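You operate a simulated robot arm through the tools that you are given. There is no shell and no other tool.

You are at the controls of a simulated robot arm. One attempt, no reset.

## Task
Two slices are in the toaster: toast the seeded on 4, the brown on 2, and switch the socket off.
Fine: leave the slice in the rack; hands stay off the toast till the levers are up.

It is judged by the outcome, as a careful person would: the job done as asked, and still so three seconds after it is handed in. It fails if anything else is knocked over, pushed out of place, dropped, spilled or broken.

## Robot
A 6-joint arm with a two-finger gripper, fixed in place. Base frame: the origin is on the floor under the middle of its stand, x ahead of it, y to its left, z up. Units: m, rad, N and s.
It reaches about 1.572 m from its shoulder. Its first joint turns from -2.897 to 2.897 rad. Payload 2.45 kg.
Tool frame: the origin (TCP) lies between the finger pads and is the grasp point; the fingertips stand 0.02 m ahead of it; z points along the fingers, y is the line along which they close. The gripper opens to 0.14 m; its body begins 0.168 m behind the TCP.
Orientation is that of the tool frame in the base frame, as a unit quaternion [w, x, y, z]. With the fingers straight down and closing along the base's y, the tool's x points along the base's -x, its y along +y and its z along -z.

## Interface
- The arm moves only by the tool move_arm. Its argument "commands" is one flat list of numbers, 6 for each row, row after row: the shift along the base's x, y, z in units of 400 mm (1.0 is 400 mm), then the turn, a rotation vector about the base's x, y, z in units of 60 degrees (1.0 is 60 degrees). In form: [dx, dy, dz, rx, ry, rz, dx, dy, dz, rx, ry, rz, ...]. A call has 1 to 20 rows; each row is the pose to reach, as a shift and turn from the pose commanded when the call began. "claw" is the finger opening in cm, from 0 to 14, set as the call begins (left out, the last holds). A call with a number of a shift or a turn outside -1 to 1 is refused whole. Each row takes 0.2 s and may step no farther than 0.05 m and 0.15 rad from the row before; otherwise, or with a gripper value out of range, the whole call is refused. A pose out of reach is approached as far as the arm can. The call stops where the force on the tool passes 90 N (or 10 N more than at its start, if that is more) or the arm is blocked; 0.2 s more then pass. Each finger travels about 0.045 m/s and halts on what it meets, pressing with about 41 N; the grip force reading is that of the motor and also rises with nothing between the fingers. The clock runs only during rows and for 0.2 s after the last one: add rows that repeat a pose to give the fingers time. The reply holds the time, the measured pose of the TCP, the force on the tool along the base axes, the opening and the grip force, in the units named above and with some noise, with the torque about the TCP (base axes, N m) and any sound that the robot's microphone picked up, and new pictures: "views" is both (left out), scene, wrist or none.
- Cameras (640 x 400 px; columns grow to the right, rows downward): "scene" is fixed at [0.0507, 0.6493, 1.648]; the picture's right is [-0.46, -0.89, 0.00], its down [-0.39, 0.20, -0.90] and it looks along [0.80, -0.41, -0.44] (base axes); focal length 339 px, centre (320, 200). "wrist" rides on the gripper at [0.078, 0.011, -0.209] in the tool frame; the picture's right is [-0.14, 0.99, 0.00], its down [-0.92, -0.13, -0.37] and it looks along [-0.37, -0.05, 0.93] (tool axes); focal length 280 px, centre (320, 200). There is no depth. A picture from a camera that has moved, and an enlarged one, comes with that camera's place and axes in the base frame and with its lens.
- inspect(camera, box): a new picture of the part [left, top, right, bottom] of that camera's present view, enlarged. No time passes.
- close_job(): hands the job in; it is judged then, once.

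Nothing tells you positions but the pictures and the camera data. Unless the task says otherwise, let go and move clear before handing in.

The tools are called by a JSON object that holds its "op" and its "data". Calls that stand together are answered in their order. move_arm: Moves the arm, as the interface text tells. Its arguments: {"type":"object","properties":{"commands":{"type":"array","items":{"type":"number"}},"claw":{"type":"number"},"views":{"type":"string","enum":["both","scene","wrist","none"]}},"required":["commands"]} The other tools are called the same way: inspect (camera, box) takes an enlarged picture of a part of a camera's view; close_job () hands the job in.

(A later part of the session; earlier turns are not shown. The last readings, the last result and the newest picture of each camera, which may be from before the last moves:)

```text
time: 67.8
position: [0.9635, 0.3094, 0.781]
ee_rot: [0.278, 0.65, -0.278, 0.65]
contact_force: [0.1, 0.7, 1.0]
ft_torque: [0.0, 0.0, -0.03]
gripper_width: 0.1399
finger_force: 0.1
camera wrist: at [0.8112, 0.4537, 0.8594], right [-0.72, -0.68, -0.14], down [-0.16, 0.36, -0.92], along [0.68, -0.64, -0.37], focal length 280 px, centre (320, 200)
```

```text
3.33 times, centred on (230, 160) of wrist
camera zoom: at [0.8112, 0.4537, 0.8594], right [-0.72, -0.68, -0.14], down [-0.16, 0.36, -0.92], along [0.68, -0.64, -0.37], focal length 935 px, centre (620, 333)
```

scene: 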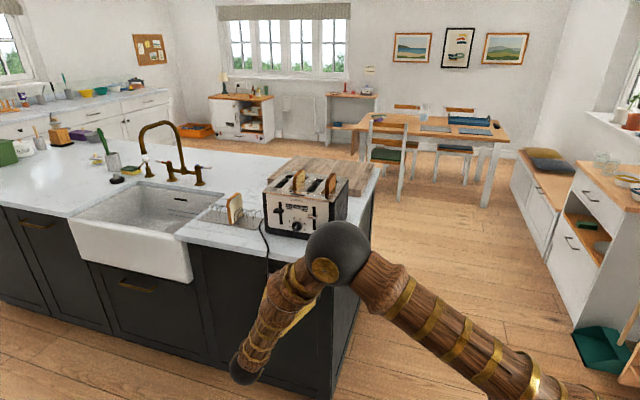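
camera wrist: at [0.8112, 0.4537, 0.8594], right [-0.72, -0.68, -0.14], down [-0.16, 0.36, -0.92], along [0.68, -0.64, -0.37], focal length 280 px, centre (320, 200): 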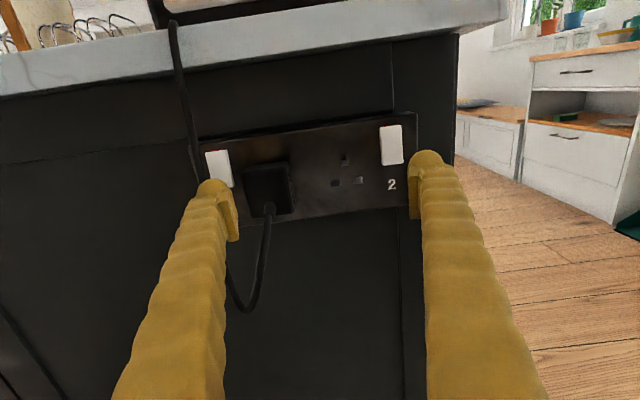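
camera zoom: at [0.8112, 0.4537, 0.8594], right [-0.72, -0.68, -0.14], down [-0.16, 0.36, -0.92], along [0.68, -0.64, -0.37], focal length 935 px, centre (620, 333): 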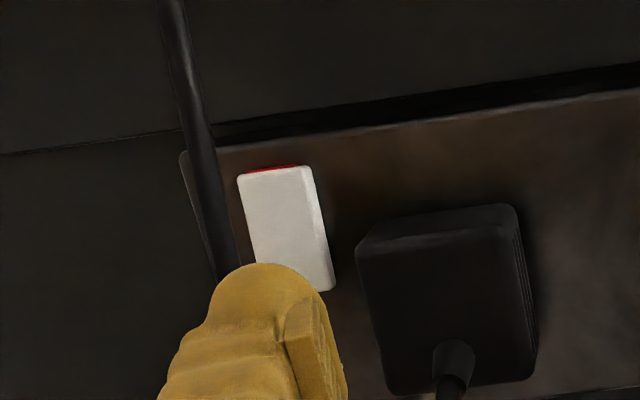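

The fingertip is now in front of the lower half of switch 1 with no contact. Advancing in small steps.

{"op": "move_arm", "data": {"commands": [0.0086, -0.009, 0, 0, 0, 0, 0.0173, -0.0181, 0, 0, 0, 0, 0.0259, -0.0271, 0, 0, 0, 0], "views": "wrist"}}

{"op": "inspect", "data": {"camera": "wrist", "box": [170, 100, 290, 220]}}

```text
time: 68.6
position: [0.974, 0.2992, 0.7811]
ee_rot: [0.278, 0.651, -0.278, 0.649]
contact_force: [0.0, 0.6, -0.1]
ft_torque: [0.0, -0.04, 0.01]
gripper_width: 0.1403
finger_force: 0.0
camera wrist: at [0.822, 0.4435, 0.8603], right [-0.72, -0.68, -0.14], down [-0.16, 0.36, -0.92], along [0.68, -0.64, -0.37], focal length 280 px, centre (320, 200)
```

wrist: 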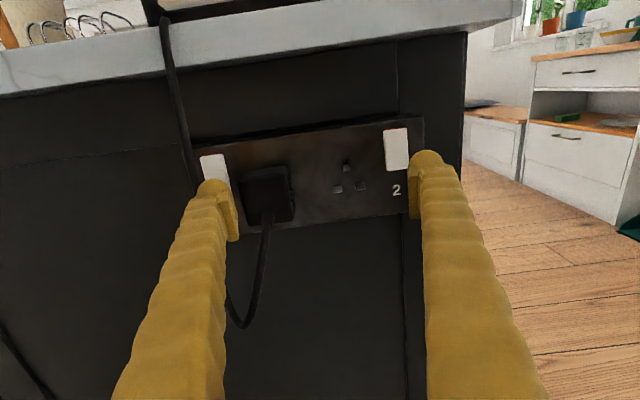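

```text
3.33 times, centred on (230, 160) of wrist
camera zoom: at [0.822, 0.4435, 0.8603], right [-0.72, -0.68, -0.14], down [-0.16, 0.36, -0.92], along [0.68, -0.64, -0.37], focal length 935 px, centre (620, 333)
```

zoom: 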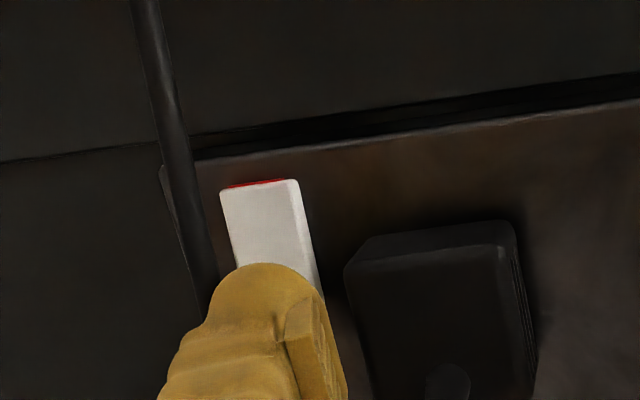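

Still no contact at this depth, so I've cleared the plug. Pressing on in 3 mm steps.

{"op": "move_arm", "data": {"commands": [0.0052, -0.0054, 0, 0, 0, 0, 0.0104, -0.0108, 0, 0, 0, 0, 0.0155, -0.0163, 0, 0, 0, 0, 0.0207, -0.0217, 0, 0, 0, 0], "views": "wrist"}}

{"op": "inspect", "data": {"camera": "wrist", "box": [170, 100, 290, 220]}}

```text
time: 69.6
position: [0.9823, 0.2909, 0.7824]
ee_rot: [0.278, 0.652, -0.278, 0.648]
contact_force: [-0.6, 0.1, -0.1]
ft_torque: [-0.03, 0.02, -0.01]
gripper_width: 0.1399
finger_force: 0.0
camera wrist: at [0.8304, 0.4359, 0.8614], right [-0.72, -0.68, -0.14], down [-0.16, 0.36, -0.92], along [0.68, -0.64, -0.37], focal length 280 px, centre (320, 200)
```

wrist: 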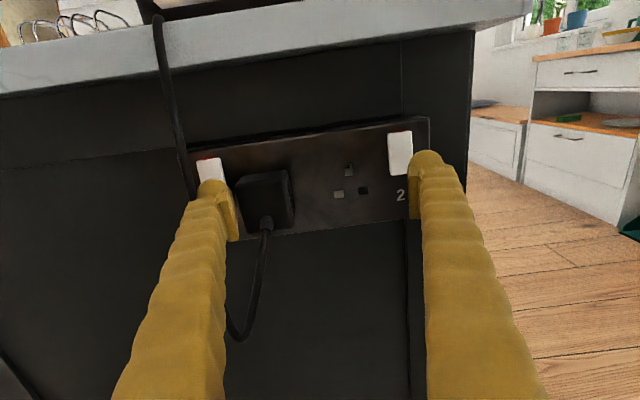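

```text
3.33 times, centred on (230, 160) of wrist
camera zoom: at [0.8304, 0.4359, 0.8614], right [-0.72, -0.68, -0.14], down [-0.16, 0.36, -0.92], along [0.68, -0.64, -0.37], focal length 935 px, centre (620, 333)
```

zoom: 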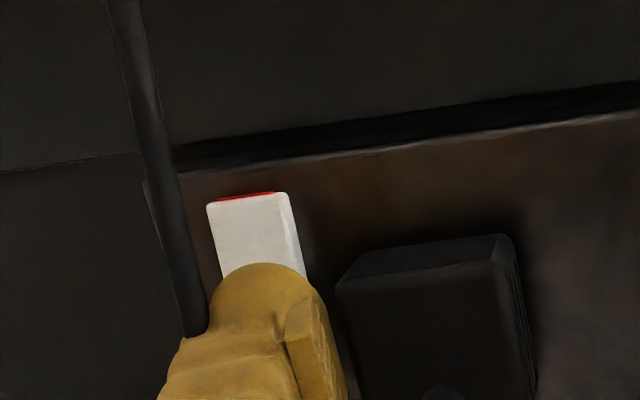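

No force from the cord either. Continuing the last millimetres toward the switch.

{"op": "move_arm", "data": {"commands": [0.0035, -0.0036, 0, 0, 0, 0, 0.0069, -0.0072, 0, 0, 0, 0, 0.0104, -0.0108, 0, 0, 0, 0], "views": "wrist"}}

{"op": "inspect", "data": {"camera": "wrist", "box": [170, 100, 290, 220]}}

```text
time: 70.4
position: [0.9875, 0.2876, 0.7819]
ee_rot: [0.279, 0.651, -0.279, 0.649]
contact_force: [-0.7, -0.2, -0.6]
ft_torque: [-0.03, -0.01, -0.03]
gripper_width: 0.1401
finger_force: 0.0
camera wrist: at [0.8353, 0.4324, 0.8608], right [-0.72, -0.68, -0.14], down [-0.16, 0.36, -0.92], along [0.68, -0.64, -0.37], focal length 280 px, centre (320, 200)
```

wrist: 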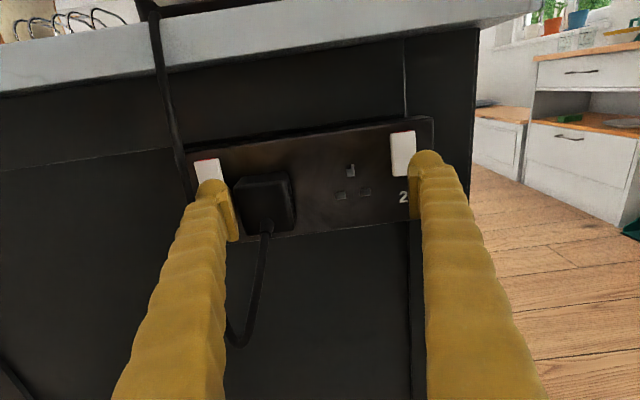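

```text
3.33 times, centred on (230, 160) of wrist
camera zoom: at [0.8353, 0.4324, 0.8608], right [-0.72, -0.68, -0.14], down [-0.16, 0.36, -0.92], along [0.68, -0.64, -0.37], focal length 935 px, centre (620, 333)
```

zoom: 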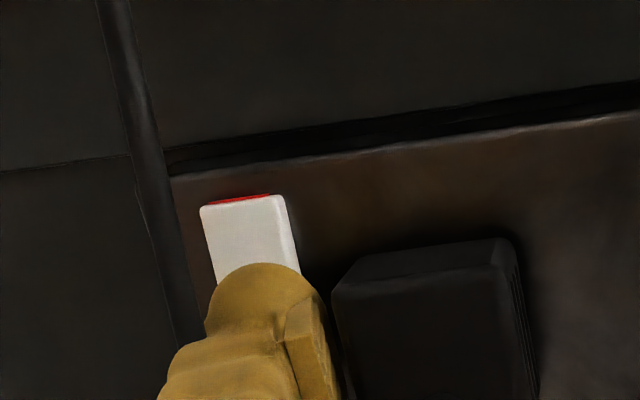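

Still free. Two-millimetre steps now.

{"op": "move_arm", "data": {"commands": [0.0035, -0.0036, 0, 0, 0, 0, 0.0069, -0.0072, 0, 0, 0, 0, 0.0104, -0.0108, 0, 0, 0, 0], "views": "wrist"}}

{"op": "inspect", "data": {"camera": "wrist", "box": [170, 100, 290, 220]}}

```text
time: 71.2
position: [0.9914, 0.2837, 0.7824]
ee_rot: [0.278, 0.65, -0.278, 0.65]
contact_force: [-16.5, 6.9, 2.2]
ft_torque: [0.06, -0.38, 1.28]
gripper_width: 0.1393
finger_force: 0.1
camera wrist: at [0.8396, 0.4283, 0.861], right [-0.72, -0.68, -0.14], down [-0.16, 0.35, -0.92], along [0.68, -0.64, -0.37], focal length 280 px, centre (320, 200)
```

wrist: 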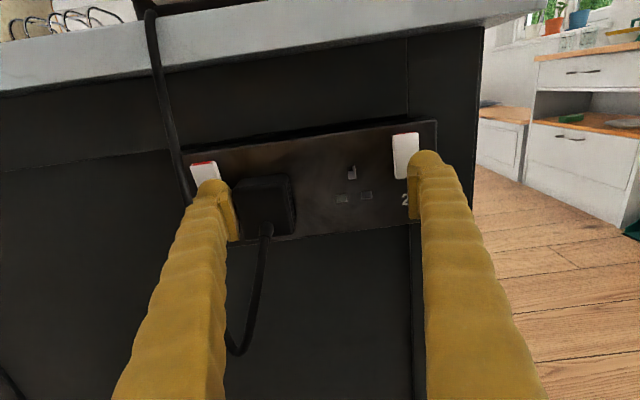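

```text
3.33 times, centred on (230, 160) of wrist
camera zoom: at [0.8396, 0.4283, 0.861], right [-0.72, -0.68, -0.14], down [-0.16, 0.35, -0.92], along [0.68, -0.64, -0.37], focal length 935 px, centre (620, 333)
```

zoom: 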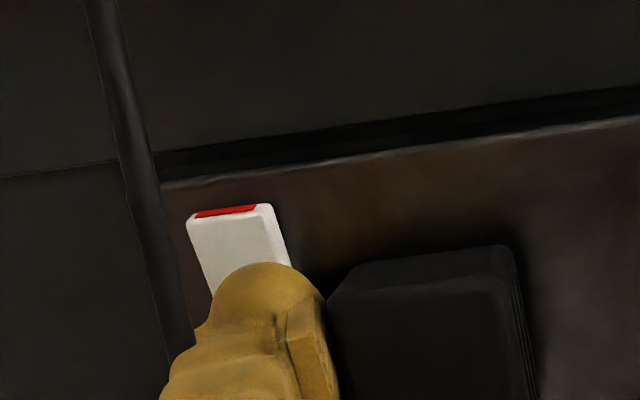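

The rocker flipped: its top now stands out with a full red band showing, so switch 1 is now on. Backing straight out.

{"op": "move_arm", "data": {"commands": [-0.0259, 0.0271, 0, 0, 0, 0, -0.07, 0.073, 0, 0, 0, 0, -0.12, 0.126, 0, 0, 0, 0, -0.17, 0.178, 0, 0, 0, 0, -0.23, 0.241, 0, 0, 0, 0], "views": "wrist"}}

{"op": "inspect", "data": {"camera": "wrist", "box": [190, 110, 390, 230]}}

```text
time: 72.4
position: [0.8975, 0.3786, 0.7805]
ee_rot: [0.278, 0.652, -0.278, 0.649]
contact_force: [0.2, -0.4, 0.2]
ft_torque: [0.02, -0.03, 0.04]
gripper_width: 0.1398
finger_force: 0.1
camera wrist: at [0.7456, 0.5229, 0.8607], right [-0.72, -0.68, -0.14], down [-0.16, 0.36, -0.92], along [0.68, -0.64, -0.37], focal length 280 px, centre (320, 200)
```

wrist: 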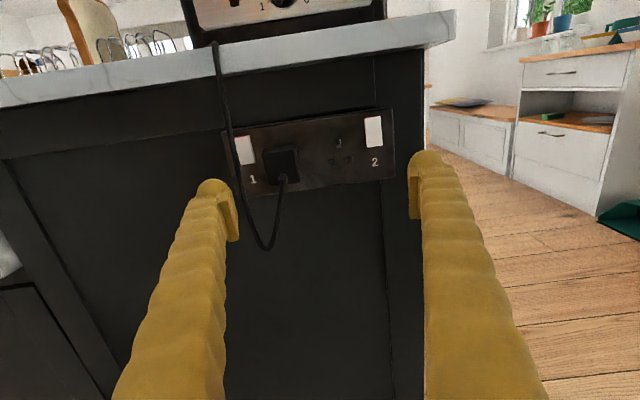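

```text
3.20 times, centred on (290, 170) of wrist
camera zoom: at [0.7456, 0.5229, 0.8607], right [-0.72, -0.68, -0.14], down [-0.16, 0.36, -0.92], along [0.68, -0.64, -0.37], focal length 897 px, centre (416, 296)
```

zoom: 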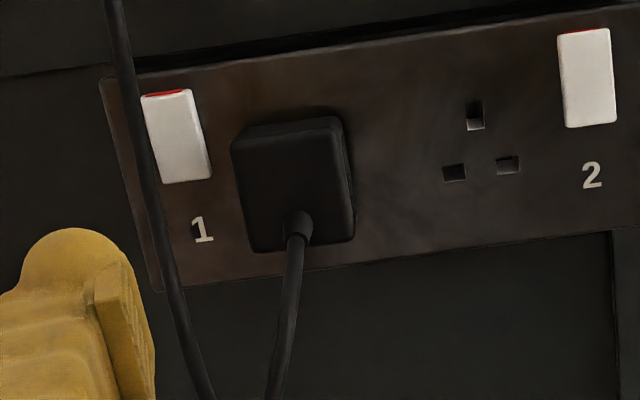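

Switch 1 now shows its red band clearly, unlike switch 2, so the socket is live. I'll close the fingers and go back up to the black lever.

{"op": "move_arm", "data": {"commands": [0, 0, 0.11, 0.0802, 0.0767, 0, 0, 0, 0.22, 0.1604, 0.1533, 0, 0, 0, 0.33, 0.2407, 0.23, 0, 0, 0, 0.44, 0.3209, 0.3067, 0, 0, 0, 0.55, 0.4011, 0.3833, 0, 0, 0, 0.66, 0.4813, 0.46, 0, 0, 0, 0.77, 0.5616, 0.5367, 0, 0, 0, 0.88, 0.6418, 0.6133, 0, 0, 0, 0.99, 0.722, 0.69, 0], "claw": 0, "views": "none"}}

{"op": "move_arm", "data": {"commands": [0.083, -0.021, -0.025, 0, 0, 0, 0.165, -0.043, -0.05, 0, 0, 0, 0.248, -0.064, -0.075, 0, 0, 0, 0.331, -0.085, -0.1, 0, 0, 0, 0.413, -0.106, -0.125, 0, 0, 0, 0.496, -0.1275, -0.14, 0, 0, 0], "claw": 0, "views": "both"}}

{"op": "inspect", "data": {"camera": "wrist", "box": [220, 60, 480, 260]}}

{"op": "inspect", "data": {"camera": "scene", "box": [250, 160, 350, 300]}}

```text
time: 74.4
position: [0.9005, 0.3788, 1.1795]
ee_rot: [0.102, 0.889, -0.379, 0.237]
contact_force: [0.7, -0.4, -0.6]
ft_torque: [-0.02, -0.02, -0.02]
gripper_width: 0.0001
finger_force: 29.5
```

```text
time: 75.8
position: [1.0988, 0.3284, 1.121]
ee_rot: [0.102, 0.888, -0.379, 0.237]
contact_force: [0.5, 0.0, 0.5]
ft_torque: [0.06, 0.01, 0.04]
gripper_width: 0.0001
finger_force: 29.8
camera wrist: at [1.066, 0.3481, 1.3409], right [-0.8, -0.6, -0.07], down [-0.59, 0.8, -0.14], along [0.14, -0.07, -0.99], focal length 280 px, centre (320, 200)
```

scene: 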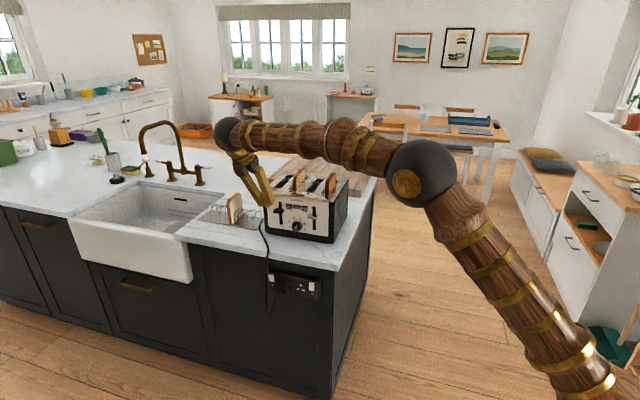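
wrist: 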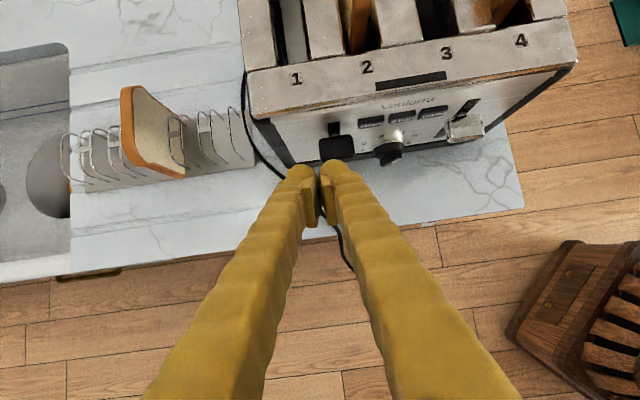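

```text
2.00 times, centred on (350, 160) of wrist
camera zoom: at [1.066, 0.3481, 1.3409], right [-0.8, -0.6, -0.07], down [-0.59, 0.8, -0.14], along [0.14, -0.07, -0.99], focal length 561 px, centre (260, 280)
```

zoom: 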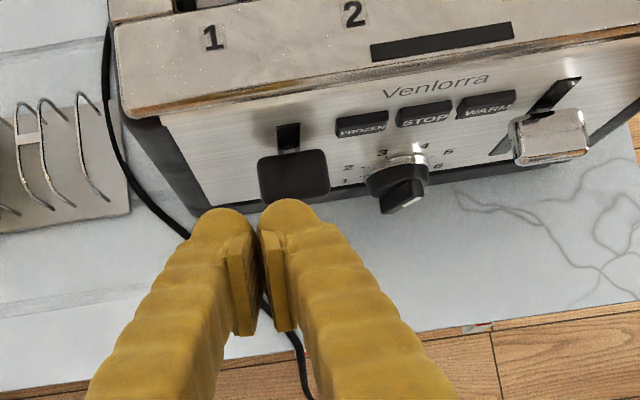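

```text
2.86 times, centred on (300, 230) of scene
camera zoom: at [0.0507, 0.6493, 1.648], right [-0.46, -0.89, 0.0], down [-0.39, 0.2, -0.9], along [0.8, -0.41, -0.44], focal length 969 px, centre (377, 114)
```

zoom: 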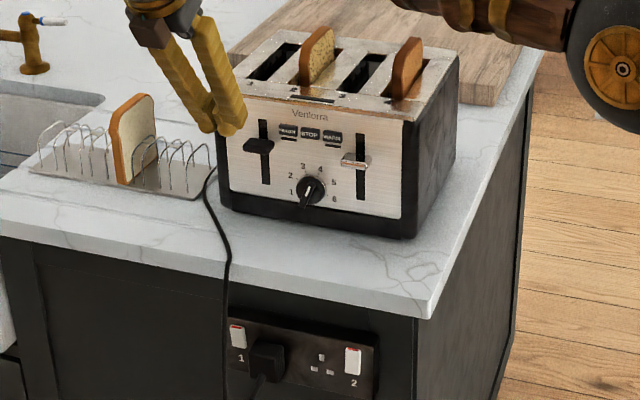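

The black lever sits right ahead and both levers are up. Moving in over the knob and pressing down.

{"op": "move_arm", "data": {"commands": [0.022, -0.0275, 0, 0, 0, 0, 0.044, -0.055, 0, 0, 0, 0, 0.066, -0.082, 0, 0, 0, 0, 0.066, -0.082, -0.04, 0, 0, 0, 0.066, -0.082, -0.08, 0, 0, 0, 0.066, -0.082, -0.12, 0, 0, 0, 0.066, -0.082, -0.16, 0, 0, 0, 0.066, -0.082, -0.2, 0, 0, 0], "claw": 0, "views": "none"}}

{"op": "move_arm", "data": {"commands": [0, 0, -0.015, 0, 0, 0, 0, 0, -0.03, 0, 0, 0, 0, 0, -0.043, 0, 0, 0, 0, 0, -0.043, 0, 0, 0], "views": "scene"}}

{"op": "inspect", "data": {"camera": "scene", "box": [250, 160, 350, 250]}}

```text
time: 77.6
position: [1.1234, 0.2967, 1.0425]
ee_rot: [0.102, 0.889, -0.378, 0.237]
contact_force: [-1.2, -0.8, 1.4]
ft_torque: [0.02, 0.0, 0.01]
gripper_width: 0.0
finger_force: 29.3
```

```text
time: 78.6
position: [1.1226, 0.2968, 1.0267]
ee_rot: [0.101, 0.889, -0.379, 0.238]
contact_force: [-2.1, 0.3, 18.1]
ft_torque: [-0.19, 0.08, -0.01]
gripper_width: 0.0
finger_force: 30.0
```

scene: 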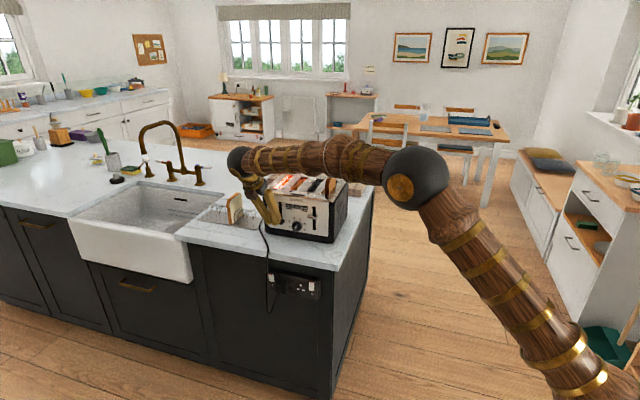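

```text
4.44 times, centred on (300, 205) of scene
camera zoom: at [0.0507, 0.6493, 1.648], right [-0.46, -0.89, 0.0], down [-0.39, 0.2, -0.9], along [0.8, -0.41, -0.44], focal length 1508 px, centre (409, 178)
```

zoom: 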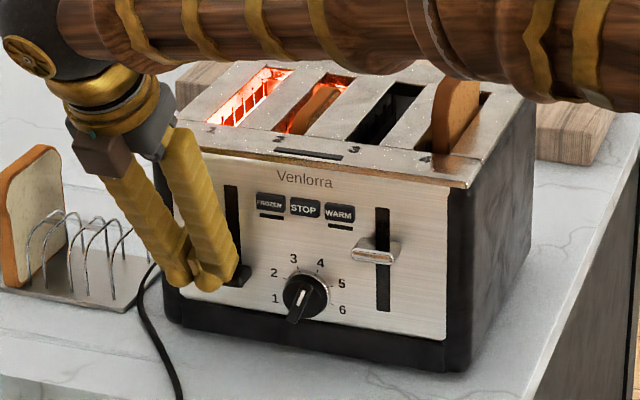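

Power's on now: slots 1 and 2 glow red, so the black lever runs those two slots and the seeded slice is toasting. I'll lift off and confirm the lever stays down.

{"op": "move_arm", "data": {"commands": [0, 0, 0.05, 0, 0, 0, -0.02, 0.02, 0.13, 0, 0, 0, -0.06, 0.065, 0.22, 0, 0, 0, -0.12, 0.125, 0.3, 0, 0, 0], "views": "both"}}

{"op": "inspect", "data": {"camera": "scene", "box": [250, 160, 350, 250]}}

```text
time: 79.6
position: [1.0736, 0.3476, 1.1429]
ee_rot: [0.103, 0.888, -0.38, 0.236]
contact_force: [-0.2, -0.3, -1.5]
ft_torque: [0.01, 0.0, -0.03]
gripper_width: 0.0
finger_force: 29.7
camera wrist: at [1.0405, 0.369, 1.3637], right [-0.8, -0.6, -0.07], down [-0.59, 0.8, -0.14], along [0.14, -0.07, -0.99], focal length 280 px, centre (320, 200)
```

scene: 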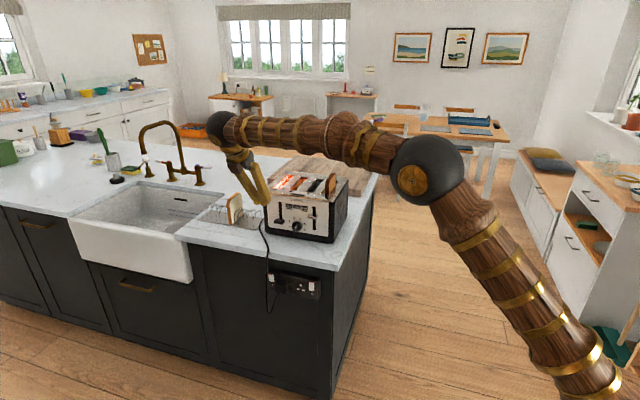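
wrist: 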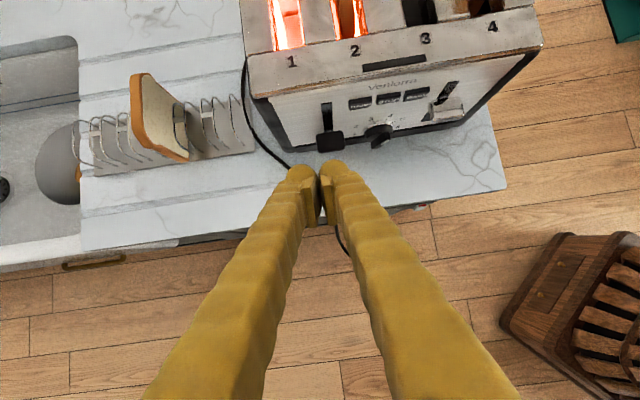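

```text
4.44 times, centred on (300, 205) of scene
camera zoom: at [0.0507, 0.6493, 1.648], right [-0.46, -0.89, 0.0], down [-0.39, 0.2, -0.9], along [0.8, -0.41, -0.44], focal length 1508 px, centre (409, 178)
```

zoom: 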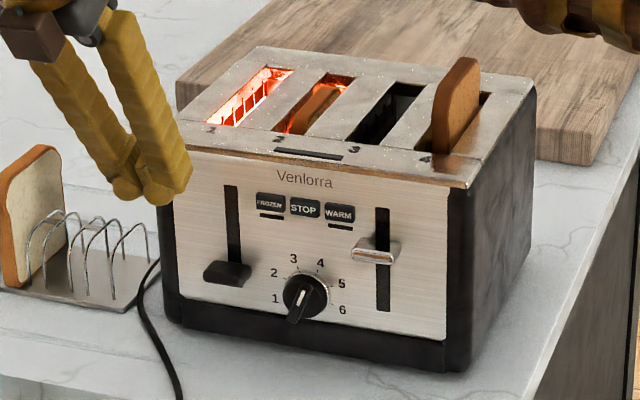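

The lever has latched and the seeded slice is toasting on 4. While it runs I'll take the gripper to a waiting pose in front of the dial, touching nothing.

{"op": "move_arm", "data": {"commands": [-0.0324, -0.0055, -0.0291, -0.0903, -0.0863, 0, -0.0648, -0.011, -0.0581, -0.1805, -0.1725, 0, -0.0971, -0.0165, -0.0872, -0.2708, -0.2588, 0, -0.1295, -0.022, -0.1163, -0.361, -0.345, 0, -0.1619, -0.0275, -0.1453, -0.4513, -0.4313, 0, -0.1943, -0.033, -0.1744, -0.5415, -0.5175, 0, -0.2266, -0.0385, -0.2034, -0.6318, -0.6038, 0, -0.259, -0.044, -0.2325, -0.722, -0.69, 0], "claw": 5, "views": "none"}}

{"op": "move_arm", "data": {"commands": [0.015, -0.015, -0.038, 0.0647, -0.0678, 0, 0.03, -0.03, -0.076, 0.1294, -0.1356, 0, 0.045, -0.045, -0.114, 0.1941, -0.2033, 0, 0.0603, -0.0598, -0.1525, 0.2588, -0.2711, 0], "claw": 5, "views": "wrist"}}

{"op": "inspect", "data": {"camera": "wrist", "box": [220, 60, 420, 240]}}

```text
time: 81.4
position: [0.9743, 0.3292, 1.0535]
ee_rot: [0.279, 0.65, -0.278, 0.65]
contact_force: [-0.3, 1.3, -0.1]
ft_torque: [0.04, 0.05, 0.01]
gripper_width: 0.0497
finger_force: 0.0
```

```text
time: 82.4
position: [0.9982, 0.3046, 0.9896]
ee_rot: [0.145, 0.584, -0.4, 0.691]
contact_force: [-0.4, -0.2, 1.3]
ft_torque: [0.01, 0.02, 0.02]
gripper_width: 0.0501
finger_force: 0.1
camera wrist: at [0.8242, 0.4299, 1.0588], right [-0.62, -0.6, -0.51], down [0.08, 0.59, -0.8], along [0.78, -0.54, -0.32], focal length 280 px, centre (320, 200)
```

wrist: 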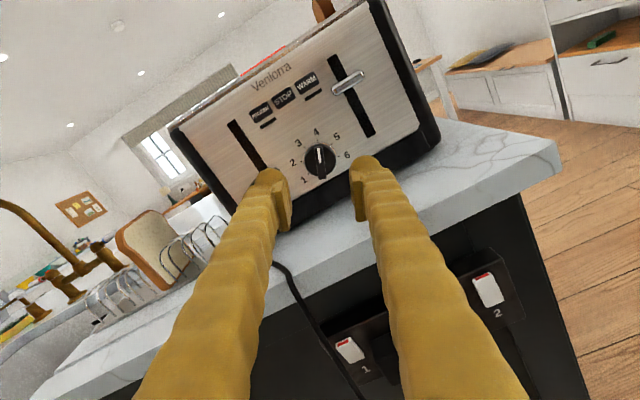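

```text
2.22 times, centred on (320, 150) of wrist
camera zoom: at [0.8242, 0.4299, 1.0588], right [-0.62, -0.6, -0.51], down [0.08, 0.59, -0.8], along [0.78, -0.54, -0.32], focal length 623 px, centre (320, 311)
```

zoom: 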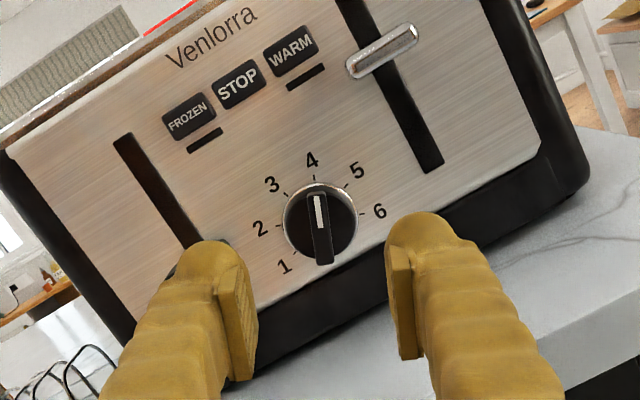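

The dial still points to 4 and I'm clear of everything. Waiting for the lever to pop.

{"op": "move_arm", "data": {"commands": [0, 0, 0, 0, 0, 0, 0, 0, 0, 0, 0, 0, 0, 0, 0, 0, 0, 0, 0, 0, 0, 0, 0, 0, 0, 0, 0, 0, 0, 0, 0, 0, 0, 0, 0, 0, 0, 0, 0, 0, 0, 0, 0, 0, 0, 0, 0, 0, 0, 0, 0, 0, 0, 0, 0, 0, 0, 0, 0, 0, 0, 0, 0, 0, 0, 0, 0, 0, 0, 0, 0, 0, 0, 0, 0, 0, 0, 0, 0, 0, 0, 0, 0, 0, 0, 0, 0, 0, 0, 0, 0, 0, 0, 0, 0, 0, 0, 0, 0, 0, 0, 0, 0, 0, 0, 0, 0, 0, 0, 0, 0, 0, 0, 0, 0, 0, 0, 0, 0, 0], "views": "none"}}

{"op": "move_arm", "data": {"commands": [0, 0, 0, 0, 0, 0, 0, 0, 0, 0, 0, 0, 0, 0, 0, 0, 0, 0, 0, 0, 0, 0, 0, 0, 0, 0, 0, 0, 0, 0, 0, 0, 0, 0, 0, 0, 0, 0, 0, 0, 0, 0, 0, 0, 0, 0, 0, 0, 0, 0, 0, 0, 0, 0, 0, 0, 0, 0, 0, 0, 0, 0, 0, 0, 0, 0, 0, 0, 0, 0, 0, 0, 0, 0, 0, 0, 0, 0, 0, 0, 0, 0, 0, 0, 0, 0, 0, 0, 0, 0, 0, 0, 0, 0, 0, 0, 0, 0, 0, 0, 0, 0, 0, 0, 0, 0, 0, 0, 0, 0, 0, 0, 0, 0, 0, 0, 0, 0, 0, 0], "views": "wrist"}}

```text
time: 86.6
position: [0.9975, 0.3057, 0.9891]
ee_rot: [0.146, 0.585, -0.399, 0.691]
contact_force: [0.2, 0.6, -0.1]
ft_torque: [0.01, 0.0, 0.01]
gripper_width: 0.0499
finger_force: 0.0
```

```text
time: 90.8
position: [0.9977, 0.3048, 0.9903]
ee_rot: [0.146, 0.584, -0.399, 0.691]
contact_force: [0.9, -0.5, -0.8]
ft_torque: [-0.04, 0.0, -0.02]
gripper_width: 0.05
finger_force: 0.1
camera wrist: at [0.8243, 0.4299, 1.059], right [-0.62, -0.6, -0.5], down [0.08, 0.59, -0.8], along [0.78, -0.54, -0.32], focal length 280 px, centre (320, 200)
```

wrist: 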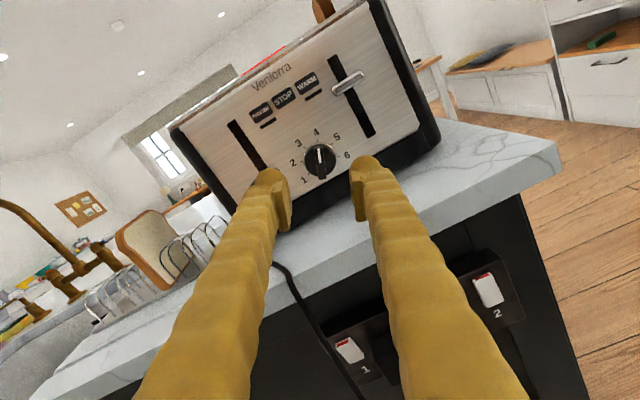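

Still toasting, slots glowing and lever down. I'll keep waiting.

{"op": "move_arm", "data": {"commands": [0, 0, 0, 0, 0, 0, 0, 0, 0, 0, 0, 0, 0, 0, 0, 0, 0, 0, 0, 0, 0, 0, 0, 0, 0, 0, 0, 0, 0, 0, 0, 0, 0, 0, 0, 0, 0, 0, 0, 0, 0, 0, 0, 0, 0, 0, 0, 0, 0, 0, 0, 0, 0, 0, 0, 0, 0, 0, 0, 0, 0, 0, 0, 0, 0, 0, 0, 0, 0, 0, 0, 0, 0, 0, 0, 0, 0, 0, 0, 0, 0, 0, 0, 0, 0, 0, 0, 0, 0, 0, 0, 0, 0, 0, 0, 0, 0, 0, 0, 0, 0, 0, 0, 0, 0, 0, 0, 0, 0, 0, 0, 0, 0, 0, 0, 0, 0, 0, 0, 0], "views": "none"}}

{"op": "move_arm", "data": {"commands": [0, 0, 0, 0, 0, 0, 0, 0, 0, 0, 0, 0, 0, 0, 0, 0, 0, 0, 0, 0, 0, 0, 0, 0, 0, 0, 0, 0, 0, 0, 0, 0, 0, 0, 0, 0, 0, 0, 0, 0, 0, 0, 0, 0, 0, 0, 0, 0, 0, 0, 0, 0, 0, 0, 0, 0, 0, 0, 0, 0, 0, 0, 0, 0, 0, 0, 0, 0, 0, 0, 0, 0, 0, 0, 0, 0, 0, 0, 0, 0, 0, 0, 0, 0, 0, 0, 0, 0, 0, 0, 0, 0, 0, 0, 0, 0, 0, 0, 0, 0, 0, 0, 0, 0, 0, 0, 0, 0, 0, 0, 0, 0, 0, 0, 0, 0, 0, 0, 0, 0], "views": "none"}}

{"op": "move_arm", "data": {"commands": [0, 0, 0, 0, 0, 0, 0, 0, 0, 0, 0, 0, 0, 0, 0, 0, 0, 0, 0, 0, 0, 0, 0, 0, 0, 0, 0, 0, 0, 0, 0, 0, 0, 0, 0, 0, 0, 0, 0, 0, 0, 0, 0, 0, 0, 0, 0, 0, 0, 0, 0, 0, 0, 0, 0, 0, 0, 0, 0, 0, 0, 0, 0, 0, 0, 0, 0, 0, 0, 0, 0, 0, 0, 0, 0, 0, 0, 0, 0, 0, 0, 0, 0, 0, 0, 0, 0, 0, 0, 0, 0, 0, 0, 0, 0, 0, 0, 0, 0, 0, 0, 0, 0, 0, 0, 0, 0, 0, 0, 0, 0, 0, 0, 0, 0, 0, 0, 0, 0, 0], "views": "wrist"}}

```text
time: 95.0
position: [0.9965, 0.3056, 0.9902]
ee_rot: [0.146, 0.585, -0.399, 0.691]
contact_force: [0.2, -0.5, 0.4]
ft_torque: [0.0, 0.02, 0.0]
gripper_width: 0.05
finger_force: 0.0
```

```text
time: 99.2
position: [0.9972, 0.3055, 0.9908]
ee_rot: [0.146, 0.584, -0.399, 0.691]
contact_force: [0.1, -0.4, 0.6]
ft_torque: [-0.02, 0.0, 0.01]
gripper_width: 0.0501
finger_force: 0.0
```

```text
time: 103.4
position: [0.997, 0.3055, 0.9904]
ee_rot: [0.146, 0.585, -0.399, 0.691]
contact_force: [0.3, -0.6, -0.1]
ft_torque: [0.0, -0.02, 0.02]
gripper_width: 0.0501
finger_force: 0.0
camera wrist: at [0.8243, 0.4299, 1.059], right [-0.62, -0.6, -0.5], down [0.08, 0.59, -0.8], along [0.78, -0.54, -0.32], focal length 280 px, centre (320, 200)
```

wrist: 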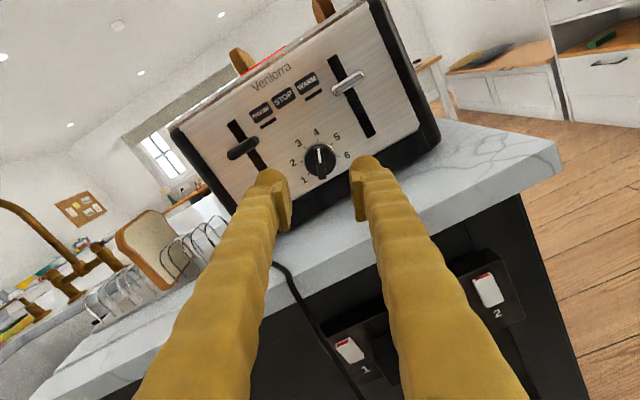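

The black lever has popped up and the seeded slice is visible again. Zooming in to confirm.

{"op": "inspect", "data": {"camera": "wrist", "box": [160, 0, 440, 200]}}

{"op": "inspect", "data": {"camera": "scene", "box": [250, 160, 350, 250]}}

```text
2.00 times, centred on (300, 100) of wrist
camera zoom: at [0.8243, 0.4299, 1.059], right [-0.62, -0.6, -0.5], down [0.08, 0.59, -0.8], along [0.78, -0.54, -0.32], focal length 561 px, centre (360, 400)
```

zoom: 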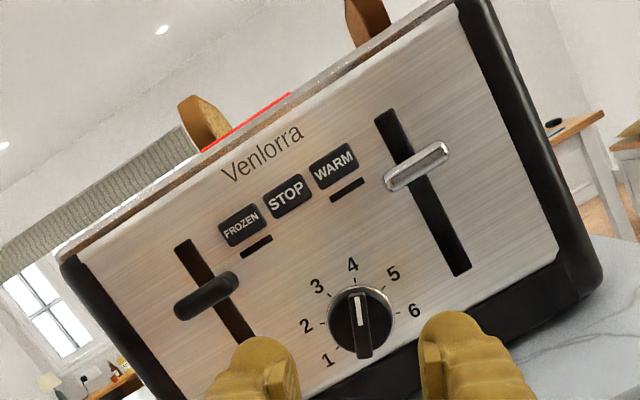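

```text
4.44 times, centred on (300, 205) of scene
camera zoom: at [0.0507, 0.6493, 1.648], right [-0.46, -0.89, 0.0], down [-0.39, 0.2, -0.9], along [0.8, -0.41, -0.44], focal length 1508 px, centre (409, 178)
```

zoom: 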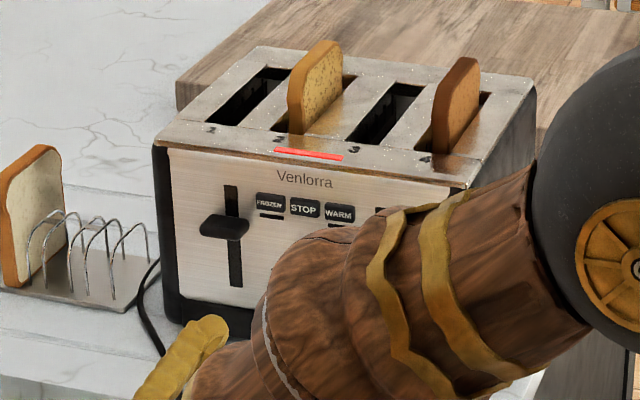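

The seeded slice is done, lever up, and the black bar on top has turned red, so it's an indicator lamp. Now I'll move in and grip the dial's bar to turn it from 4 to 2.

{"op": "move_arm", "data": {"commands": [0.0406, -0.0425, 0, 0, 0, 0, 0.0811, -0.085, 0, 0, 0, 0, 0.1217, -0.1275, 0, 0, 0, 0, 0.1622, -0.17, 0, 0, 0, 0], "claw": 5, "views": "wrist"}}

{"op": "inspect", "data": {"camera": "wrist", "box": [240, 120, 400, 240]}}

```text
time: 104.4
position: [1.0633, 0.2378, 0.9887]
ee_rot: [0.146, 0.585, -0.399, 0.691]
contact_force: [0.1, 0.5, 0.2]
ft_torque: [0.02, -0.02, 0.01]
gripper_width: 0.0498
finger_force: 0.0
camera wrist: at [0.8892, 0.3618, 1.0575], right [-0.62, -0.6, -0.51], down [0.08, 0.59, -0.8], along [0.78, -0.54, -0.32], focal length 280 px, centre (320, 200)
```

wrist: 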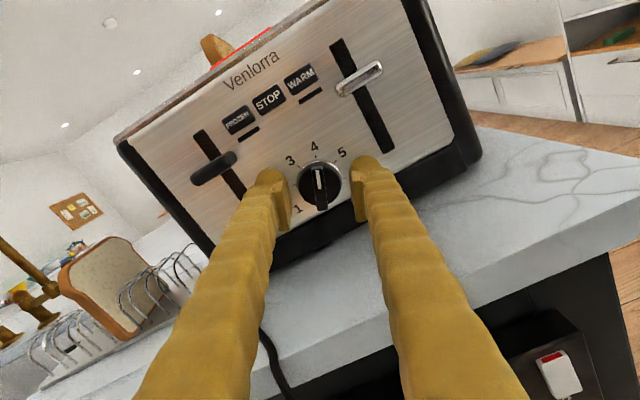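

```text
3.33 times, centred on (320, 180) of wrist
camera zoom: at [0.8892, 0.3618, 1.0575], right [-0.62, -0.6, -0.51], down [0.08, 0.59, -0.8], along [0.78, -0.54, -0.32], focal length 935 px, centre (320, 267)
```

zoom: 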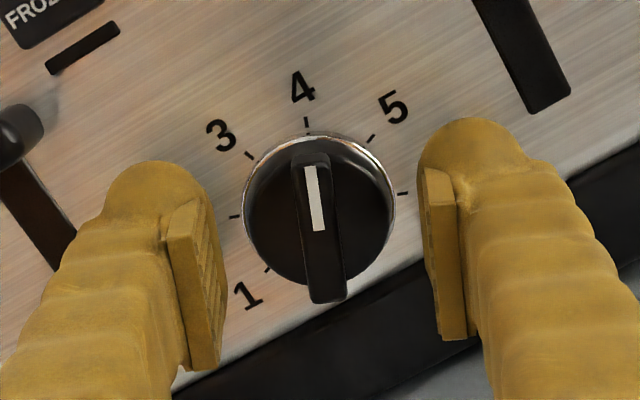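

The dial is centred between the pads. Closing on the bar and turning it counter-clockwise toward 2.

{"op": "move_arm", "data": {"commands": [0, 0, 0, 0, 0, 0, 0, 0, 0, 0, 0, 0, 0, 0, 0, 0, 0, 0, 0, 0, 0, 0, 0, 0, 0, 0, 0, -0.0891, 0.0934, 0, 0, 0, 0, -0.1783, 0.1868, 0, 0, 0, 0, -0.2674, 0.2802, 0, 0, 0, 0, -0.3565, 0.3736, 0, 0, 0, 0, -0.4457, 0.467, 0, 0, 0, 0, -0.5348, 0.5603, 0, 0, 0, 0, -0.6239, 0.6537, 0], "claw": 0, "views": "wrist"}}

{"op": "inspect", "data": {"camera": "wrist", "box": [240, 120, 400, 240]}}

```text
time: 106.8
position: [1.0618, 0.2361, 0.9913]
ee_rot: [0.446, 0.702, -0.09, 0.548]
contact_force: [-4.2, 9.6, 0.4]
ft_torque: [-0.44, -0.47, 0.46]
gripper_width: 0.0085
finger_force: 36.6
camera wrist: at [0.9411, 0.4108, 1.0635], right [-0.66, -0.63, 0.41], down [-0.53, 0.01, -0.85], along [0.53, -0.78, -0.34], focal length 280 px, centre (320, 200)
```

wrist: 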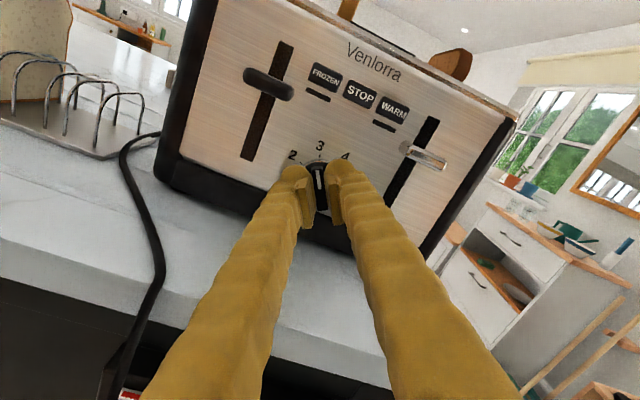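

```text
3.33 times, centred on (320, 180) of wrist
camera zoom: at [0.9411, 0.4108, 1.0635], right [-0.66, -0.63, 0.41], down [-0.53, 0.01, -0.85], along [0.53, -0.78, -0.34], focal length 935 px, centre (320, 267)
```

zoom: 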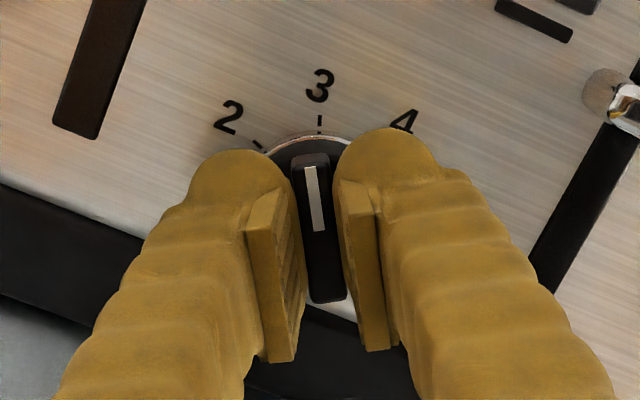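

The pointer passed 3. Turning another 24° so it snaps into 2 on release.

{"op": "move_arm", "data": {"commands": [0, 0, 0, -0.069, 0.0723, 0, 0, 0, 0, -0.138, 0.1446, 0, 0, 0, 0, -0.207, 0.2169, 0, 0, 0, 0, -0.276, 0.2892, 0, 0, 0, 0, -0.276, 0.2892, 0], "views": "wrist"}}

{"op": "inspect", "data": {"camera": "wrist", "box": [240, 120, 400, 240]}}

```text
time: 108.0
position: [1.0625, 0.2358, 0.9899]
ee_rot: [0.551, 0.705, 0.057, 0.443]
contact_force: [0.0, -3.6, -0.6]
ft_torque: [0.04, 0.01, 0.06]
gripper_width: 0.0087
finger_force: 36.4
camera wrist: at [0.9605, 0.4294, 1.0439], right [-0.48, -0.46, 0.74], down [-0.76, -0.21, -0.62], along [0.44, -0.86, -0.25], focal length 280 px, centre (320, 200)
```

wrist: 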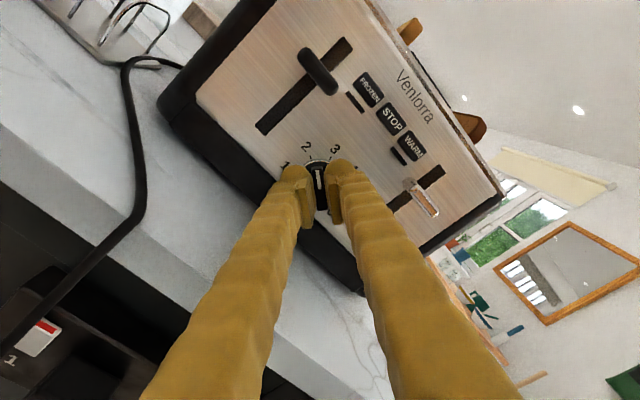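

```text
3.33 times, centred on (320, 180) of wrist
camera zoom: at [0.9605, 0.4294, 1.0439], right [-0.48, -0.46, 0.74], down [-0.76, -0.21, -0.62], along [0.44, -0.86, -0.25], focal length 935 px, centre (320, 267)
```

zoom: 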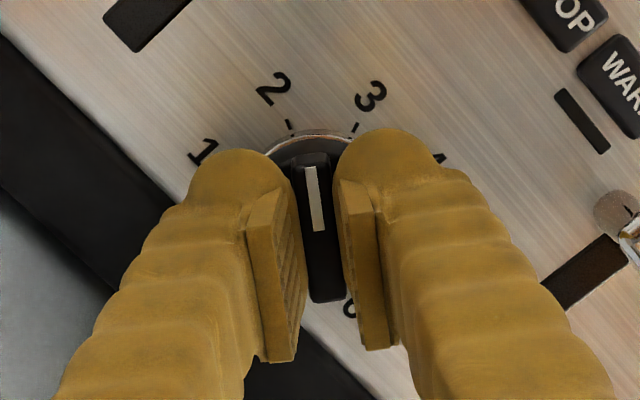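

The pointer is nearer 2 than 3. I'll turn 9° more to be sure, then release.

{"op": "move_arm", "data": {"commands": [0, 0, 0, -0.052, 0.0542, 0, 0, 0, 0, -0.1035, 0.1085, 0, 0, 0, 0, -0.1035, 0.1085, 0], "views": "none"}}

{"op": "move_arm", "data": {"commands": [0, 0, 0, 0, 0, 0, 0, 0, 0, 0, 0, 0, 0, 0, 0, 0, 0, 0], "claw": 4, "views": "wrist"}}

{"op": "inspect", "data": {"camera": "wrist", "box": [240, 120, 400, 240]}}

```text
time: 108.8
position: [1.0618, 0.2357, 0.9913]
ee_rot: [0.583, 0.699, 0.113, 0.399]
contact_force: [4.8, 0.5, 0.2]
ft_torque: [0.04, 0.03, 0.21]
gripper_width: 0.0085
finger_force: 36.2
```

```text
time: 109.6
position: [1.0621, 0.2363, 0.9916]
ee_rot: [0.583, 0.699, 0.113, 0.399]
contact_force: [0.0, -0.4, -1.2]
ft_torque: [0.04, 0.0, 0.01]
gripper_width: 0.0401
finger_force: 0.2
camera wrist: at [0.9655, 0.4343, 1.0351], right [-0.4, -0.38, 0.84], down [-0.82, -0.27, -0.51], along [0.42, -0.89, -0.2], focal length 280 px, centre (320, 200)
```

wrist: 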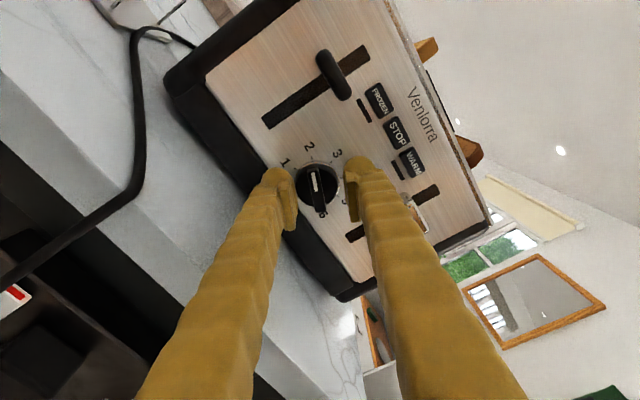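

```text
3.33 times, centred on (320, 180) of wrist
camera zoom: at [0.9655, 0.4343, 1.0351], right [-0.4, -0.38, 0.84], down [-0.82, -0.27, -0.51], along [0.42, -0.89, -0.2], focal length 935 px, centre (320, 267)
```

zoom: 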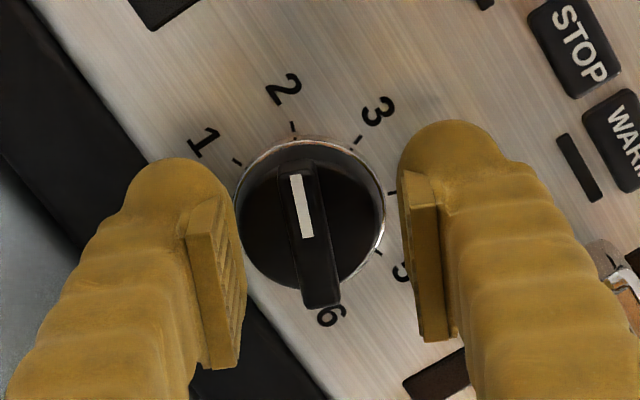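

The dial has clicked onto 2. Backing straight out and checking the dial and the indicator lamp.

{"op": "move_arm", "data": {"commands": [-0.04, 0.042, 0, 0, 0, 0, -0.085, 0.089, 0.005, 0, 0, 0, -0.13, 0.136, 0.02, 0, 0, 0, -0.175, 0.183, 0.04, 0, 0, 0], "claw": 4, "views": "both"}}

{"op": "inspect", "data": {"camera": "wrist", "box": [220, 20, 480, 240]}}

{"op": "inspect", "data": {"camera": "scene", "box": [250, 160, 350, 250]}}

```text
time: 110.6
position: [0.9927, 0.3074, 1.008]
ee_rot: [0.583, 0.699, 0.112, 0.399]
contact_force: [0.6, 0.5, -1.0]
ft_torque: [0.0, 0.01, -0.02]
gripper_width: 0.0399
finger_force: 0.1
camera wrist: at [0.8967, 0.5055, 1.0516], right [-0.4, -0.38, 0.84], down [-0.82, -0.27, -0.51], along [0.42, -0.89, -0.2], focal length 280 px, centre (320, 200)
```

scene: 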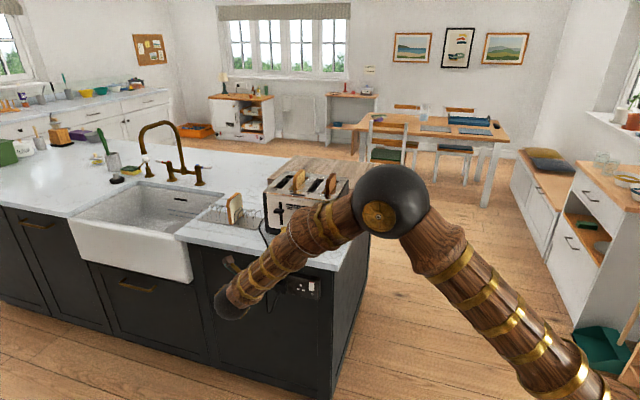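
wrist: 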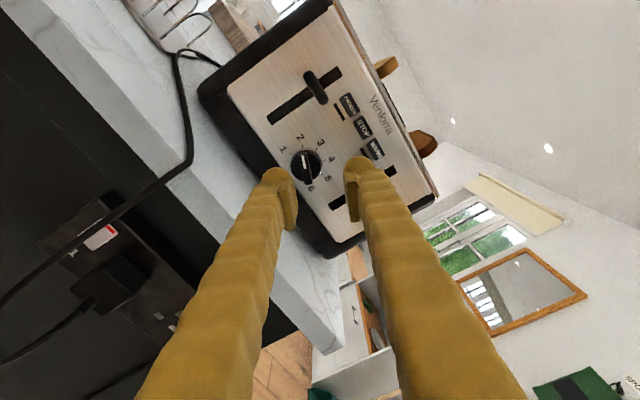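

```text
1.82 times, centred on (350, 130) of wrist
camera zoom: at [0.8967, 0.5055, 1.0516], right [-0.4, -0.38, 0.84], down [-0.82, -0.27, -0.51], along [0.42, -0.89, -0.2], focal length 510 px, centre (266, 327)
```

zoom: 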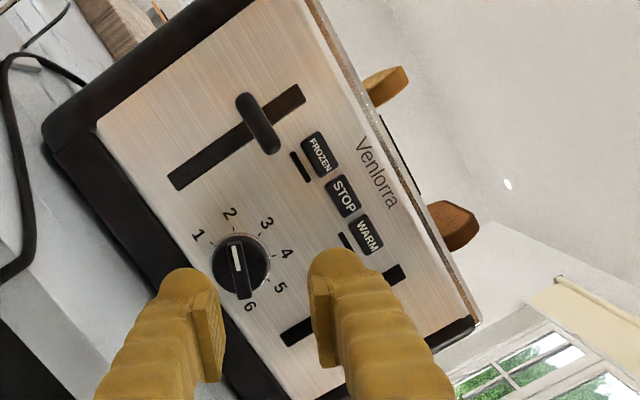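

```text
4.44 times, centred on (300, 205) of scene
camera zoom: at [0.0507, 0.6493, 1.648], right [-0.46, -0.89, 0.0], down [-0.39, 0.2, -0.9], along [0.8, -0.41, -0.44], focal length 1508 px, centre (409, 178)
```

zoom: 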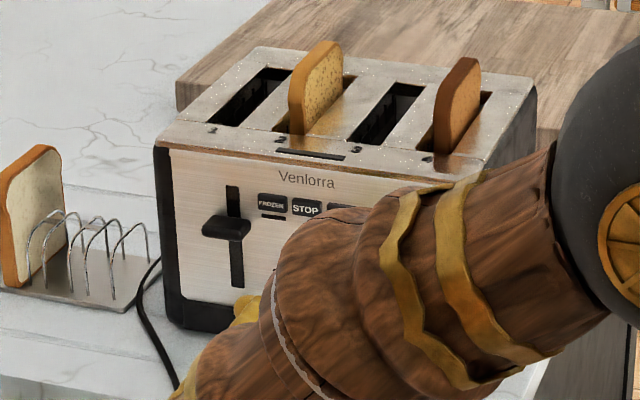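

The dial reads 2 and the lamp has gone out. Now I'll swing to the front of the chrome lever on the right.

{"op": "move_arm", "data": {"commands": [-0.0196, -0.0023, 0.0288, 0.0931, -0.0975, 0, -0.0393, -0.0045, 0.0575, 0.1862, -0.1951, 0, -0.0589, -0.0068, 0.0863, 0.2792, -0.2926, 0, -0.0785, -0.009, 0.115, 0.3723, -0.3902, 0, -0.0981, -0.0113, 0.1438, 0.4654, -0.4877, 0, -0.1178, -0.0135, 0.1725, 0.5585, -0.5852, 0, -0.1374, -0.0158, 0.2013, 0.6515, -0.6828, 0, -0.157, -0.018, 0.23, 0.7446, -0.7803, 0], "claw": 0, "views": "none"}}

{"op": "move_arm", "data": {"commands": [0.0129, -0.0284, 0.0094, 0.0903, 0.0863, 0, 0.0259, -0.0568, 0.0188, 0.1805, 0.1725, 0, 0.0388, -0.0852, 0.0281, 0.2708, 0.2588, 0, 0.0518, -0.1137, 0.0375, 0.361, 0.345, 0, 0.0647, -0.1421, 0.0469, 0.4513, 0.4313, 0, 0.0776, -0.1705, 0.0563, 0.5415, 0.5175, 0, 0.0906, -0.1989, 0.0656, 0.6318, 0.6038, 0, 0.1035, -0.2273, 0.075, 0.722, 0.69, 0], "claw": 0, "views": "both"}}

{"op": "inspect", "data": {"camera": "wrist", "box": [190, 60, 450, 260]}}

```text
time: 112.4
position: [0.9266, 0.3, 1.098]
ee_rot: [0.277, 0.651, -0.278, 0.649]
contact_force: [-0.2, -0.7, 1.0]
ft_torque: [-0.05, 0.01, 0.0]
gripper_width: 0.0001
finger_force: 28.8
```

```text
time: 114.2
position: [0.9702, 0.2101, 1.1293]
ee_rot: [0.101, 0.888, -0.38, 0.237]
contact_force: [-1.0, 1.0, -0.2]
ft_torque: [0.01, 0.0, -0.03]
gripper_width: 0.0
finger_force: 29.1
camera wrist: at [0.9369, 0.23, 1.3499], right [-0.8, -0.6, -0.07], down [-0.59, 0.8, -0.14], along [0.14, -0.07, -0.99], focal length 280 px, centre (320, 200)
```

scene: 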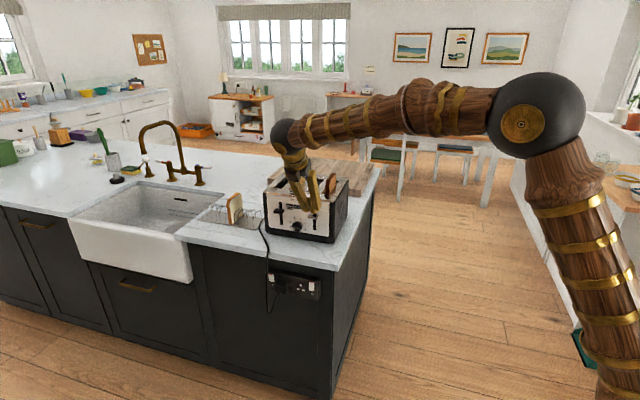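
wrist: 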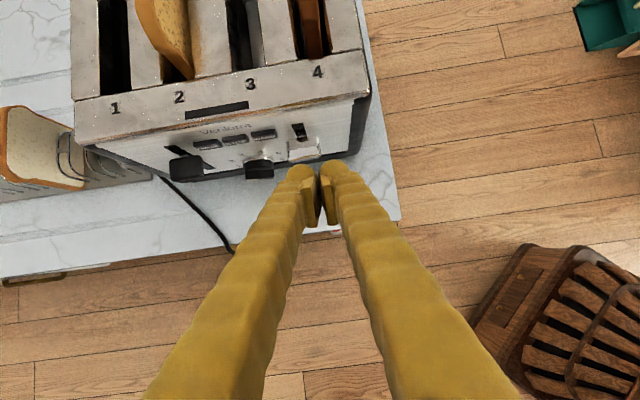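

```text
2.00 times, centred on (320, 160) of wrist
camera zoom: at [0.9369, 0.23, 1.3499], right [-0.8, -0.6, -0.07], down [-0.59, 0.8, -0.14], along [0.14, -0.07, -0.99], focal length 561 px, centre (320, 280)
```

zoom: 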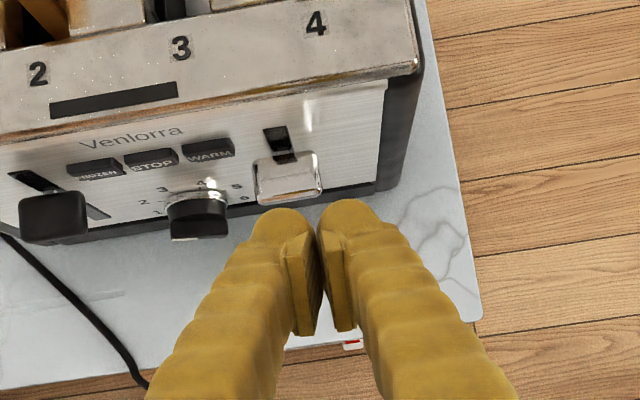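

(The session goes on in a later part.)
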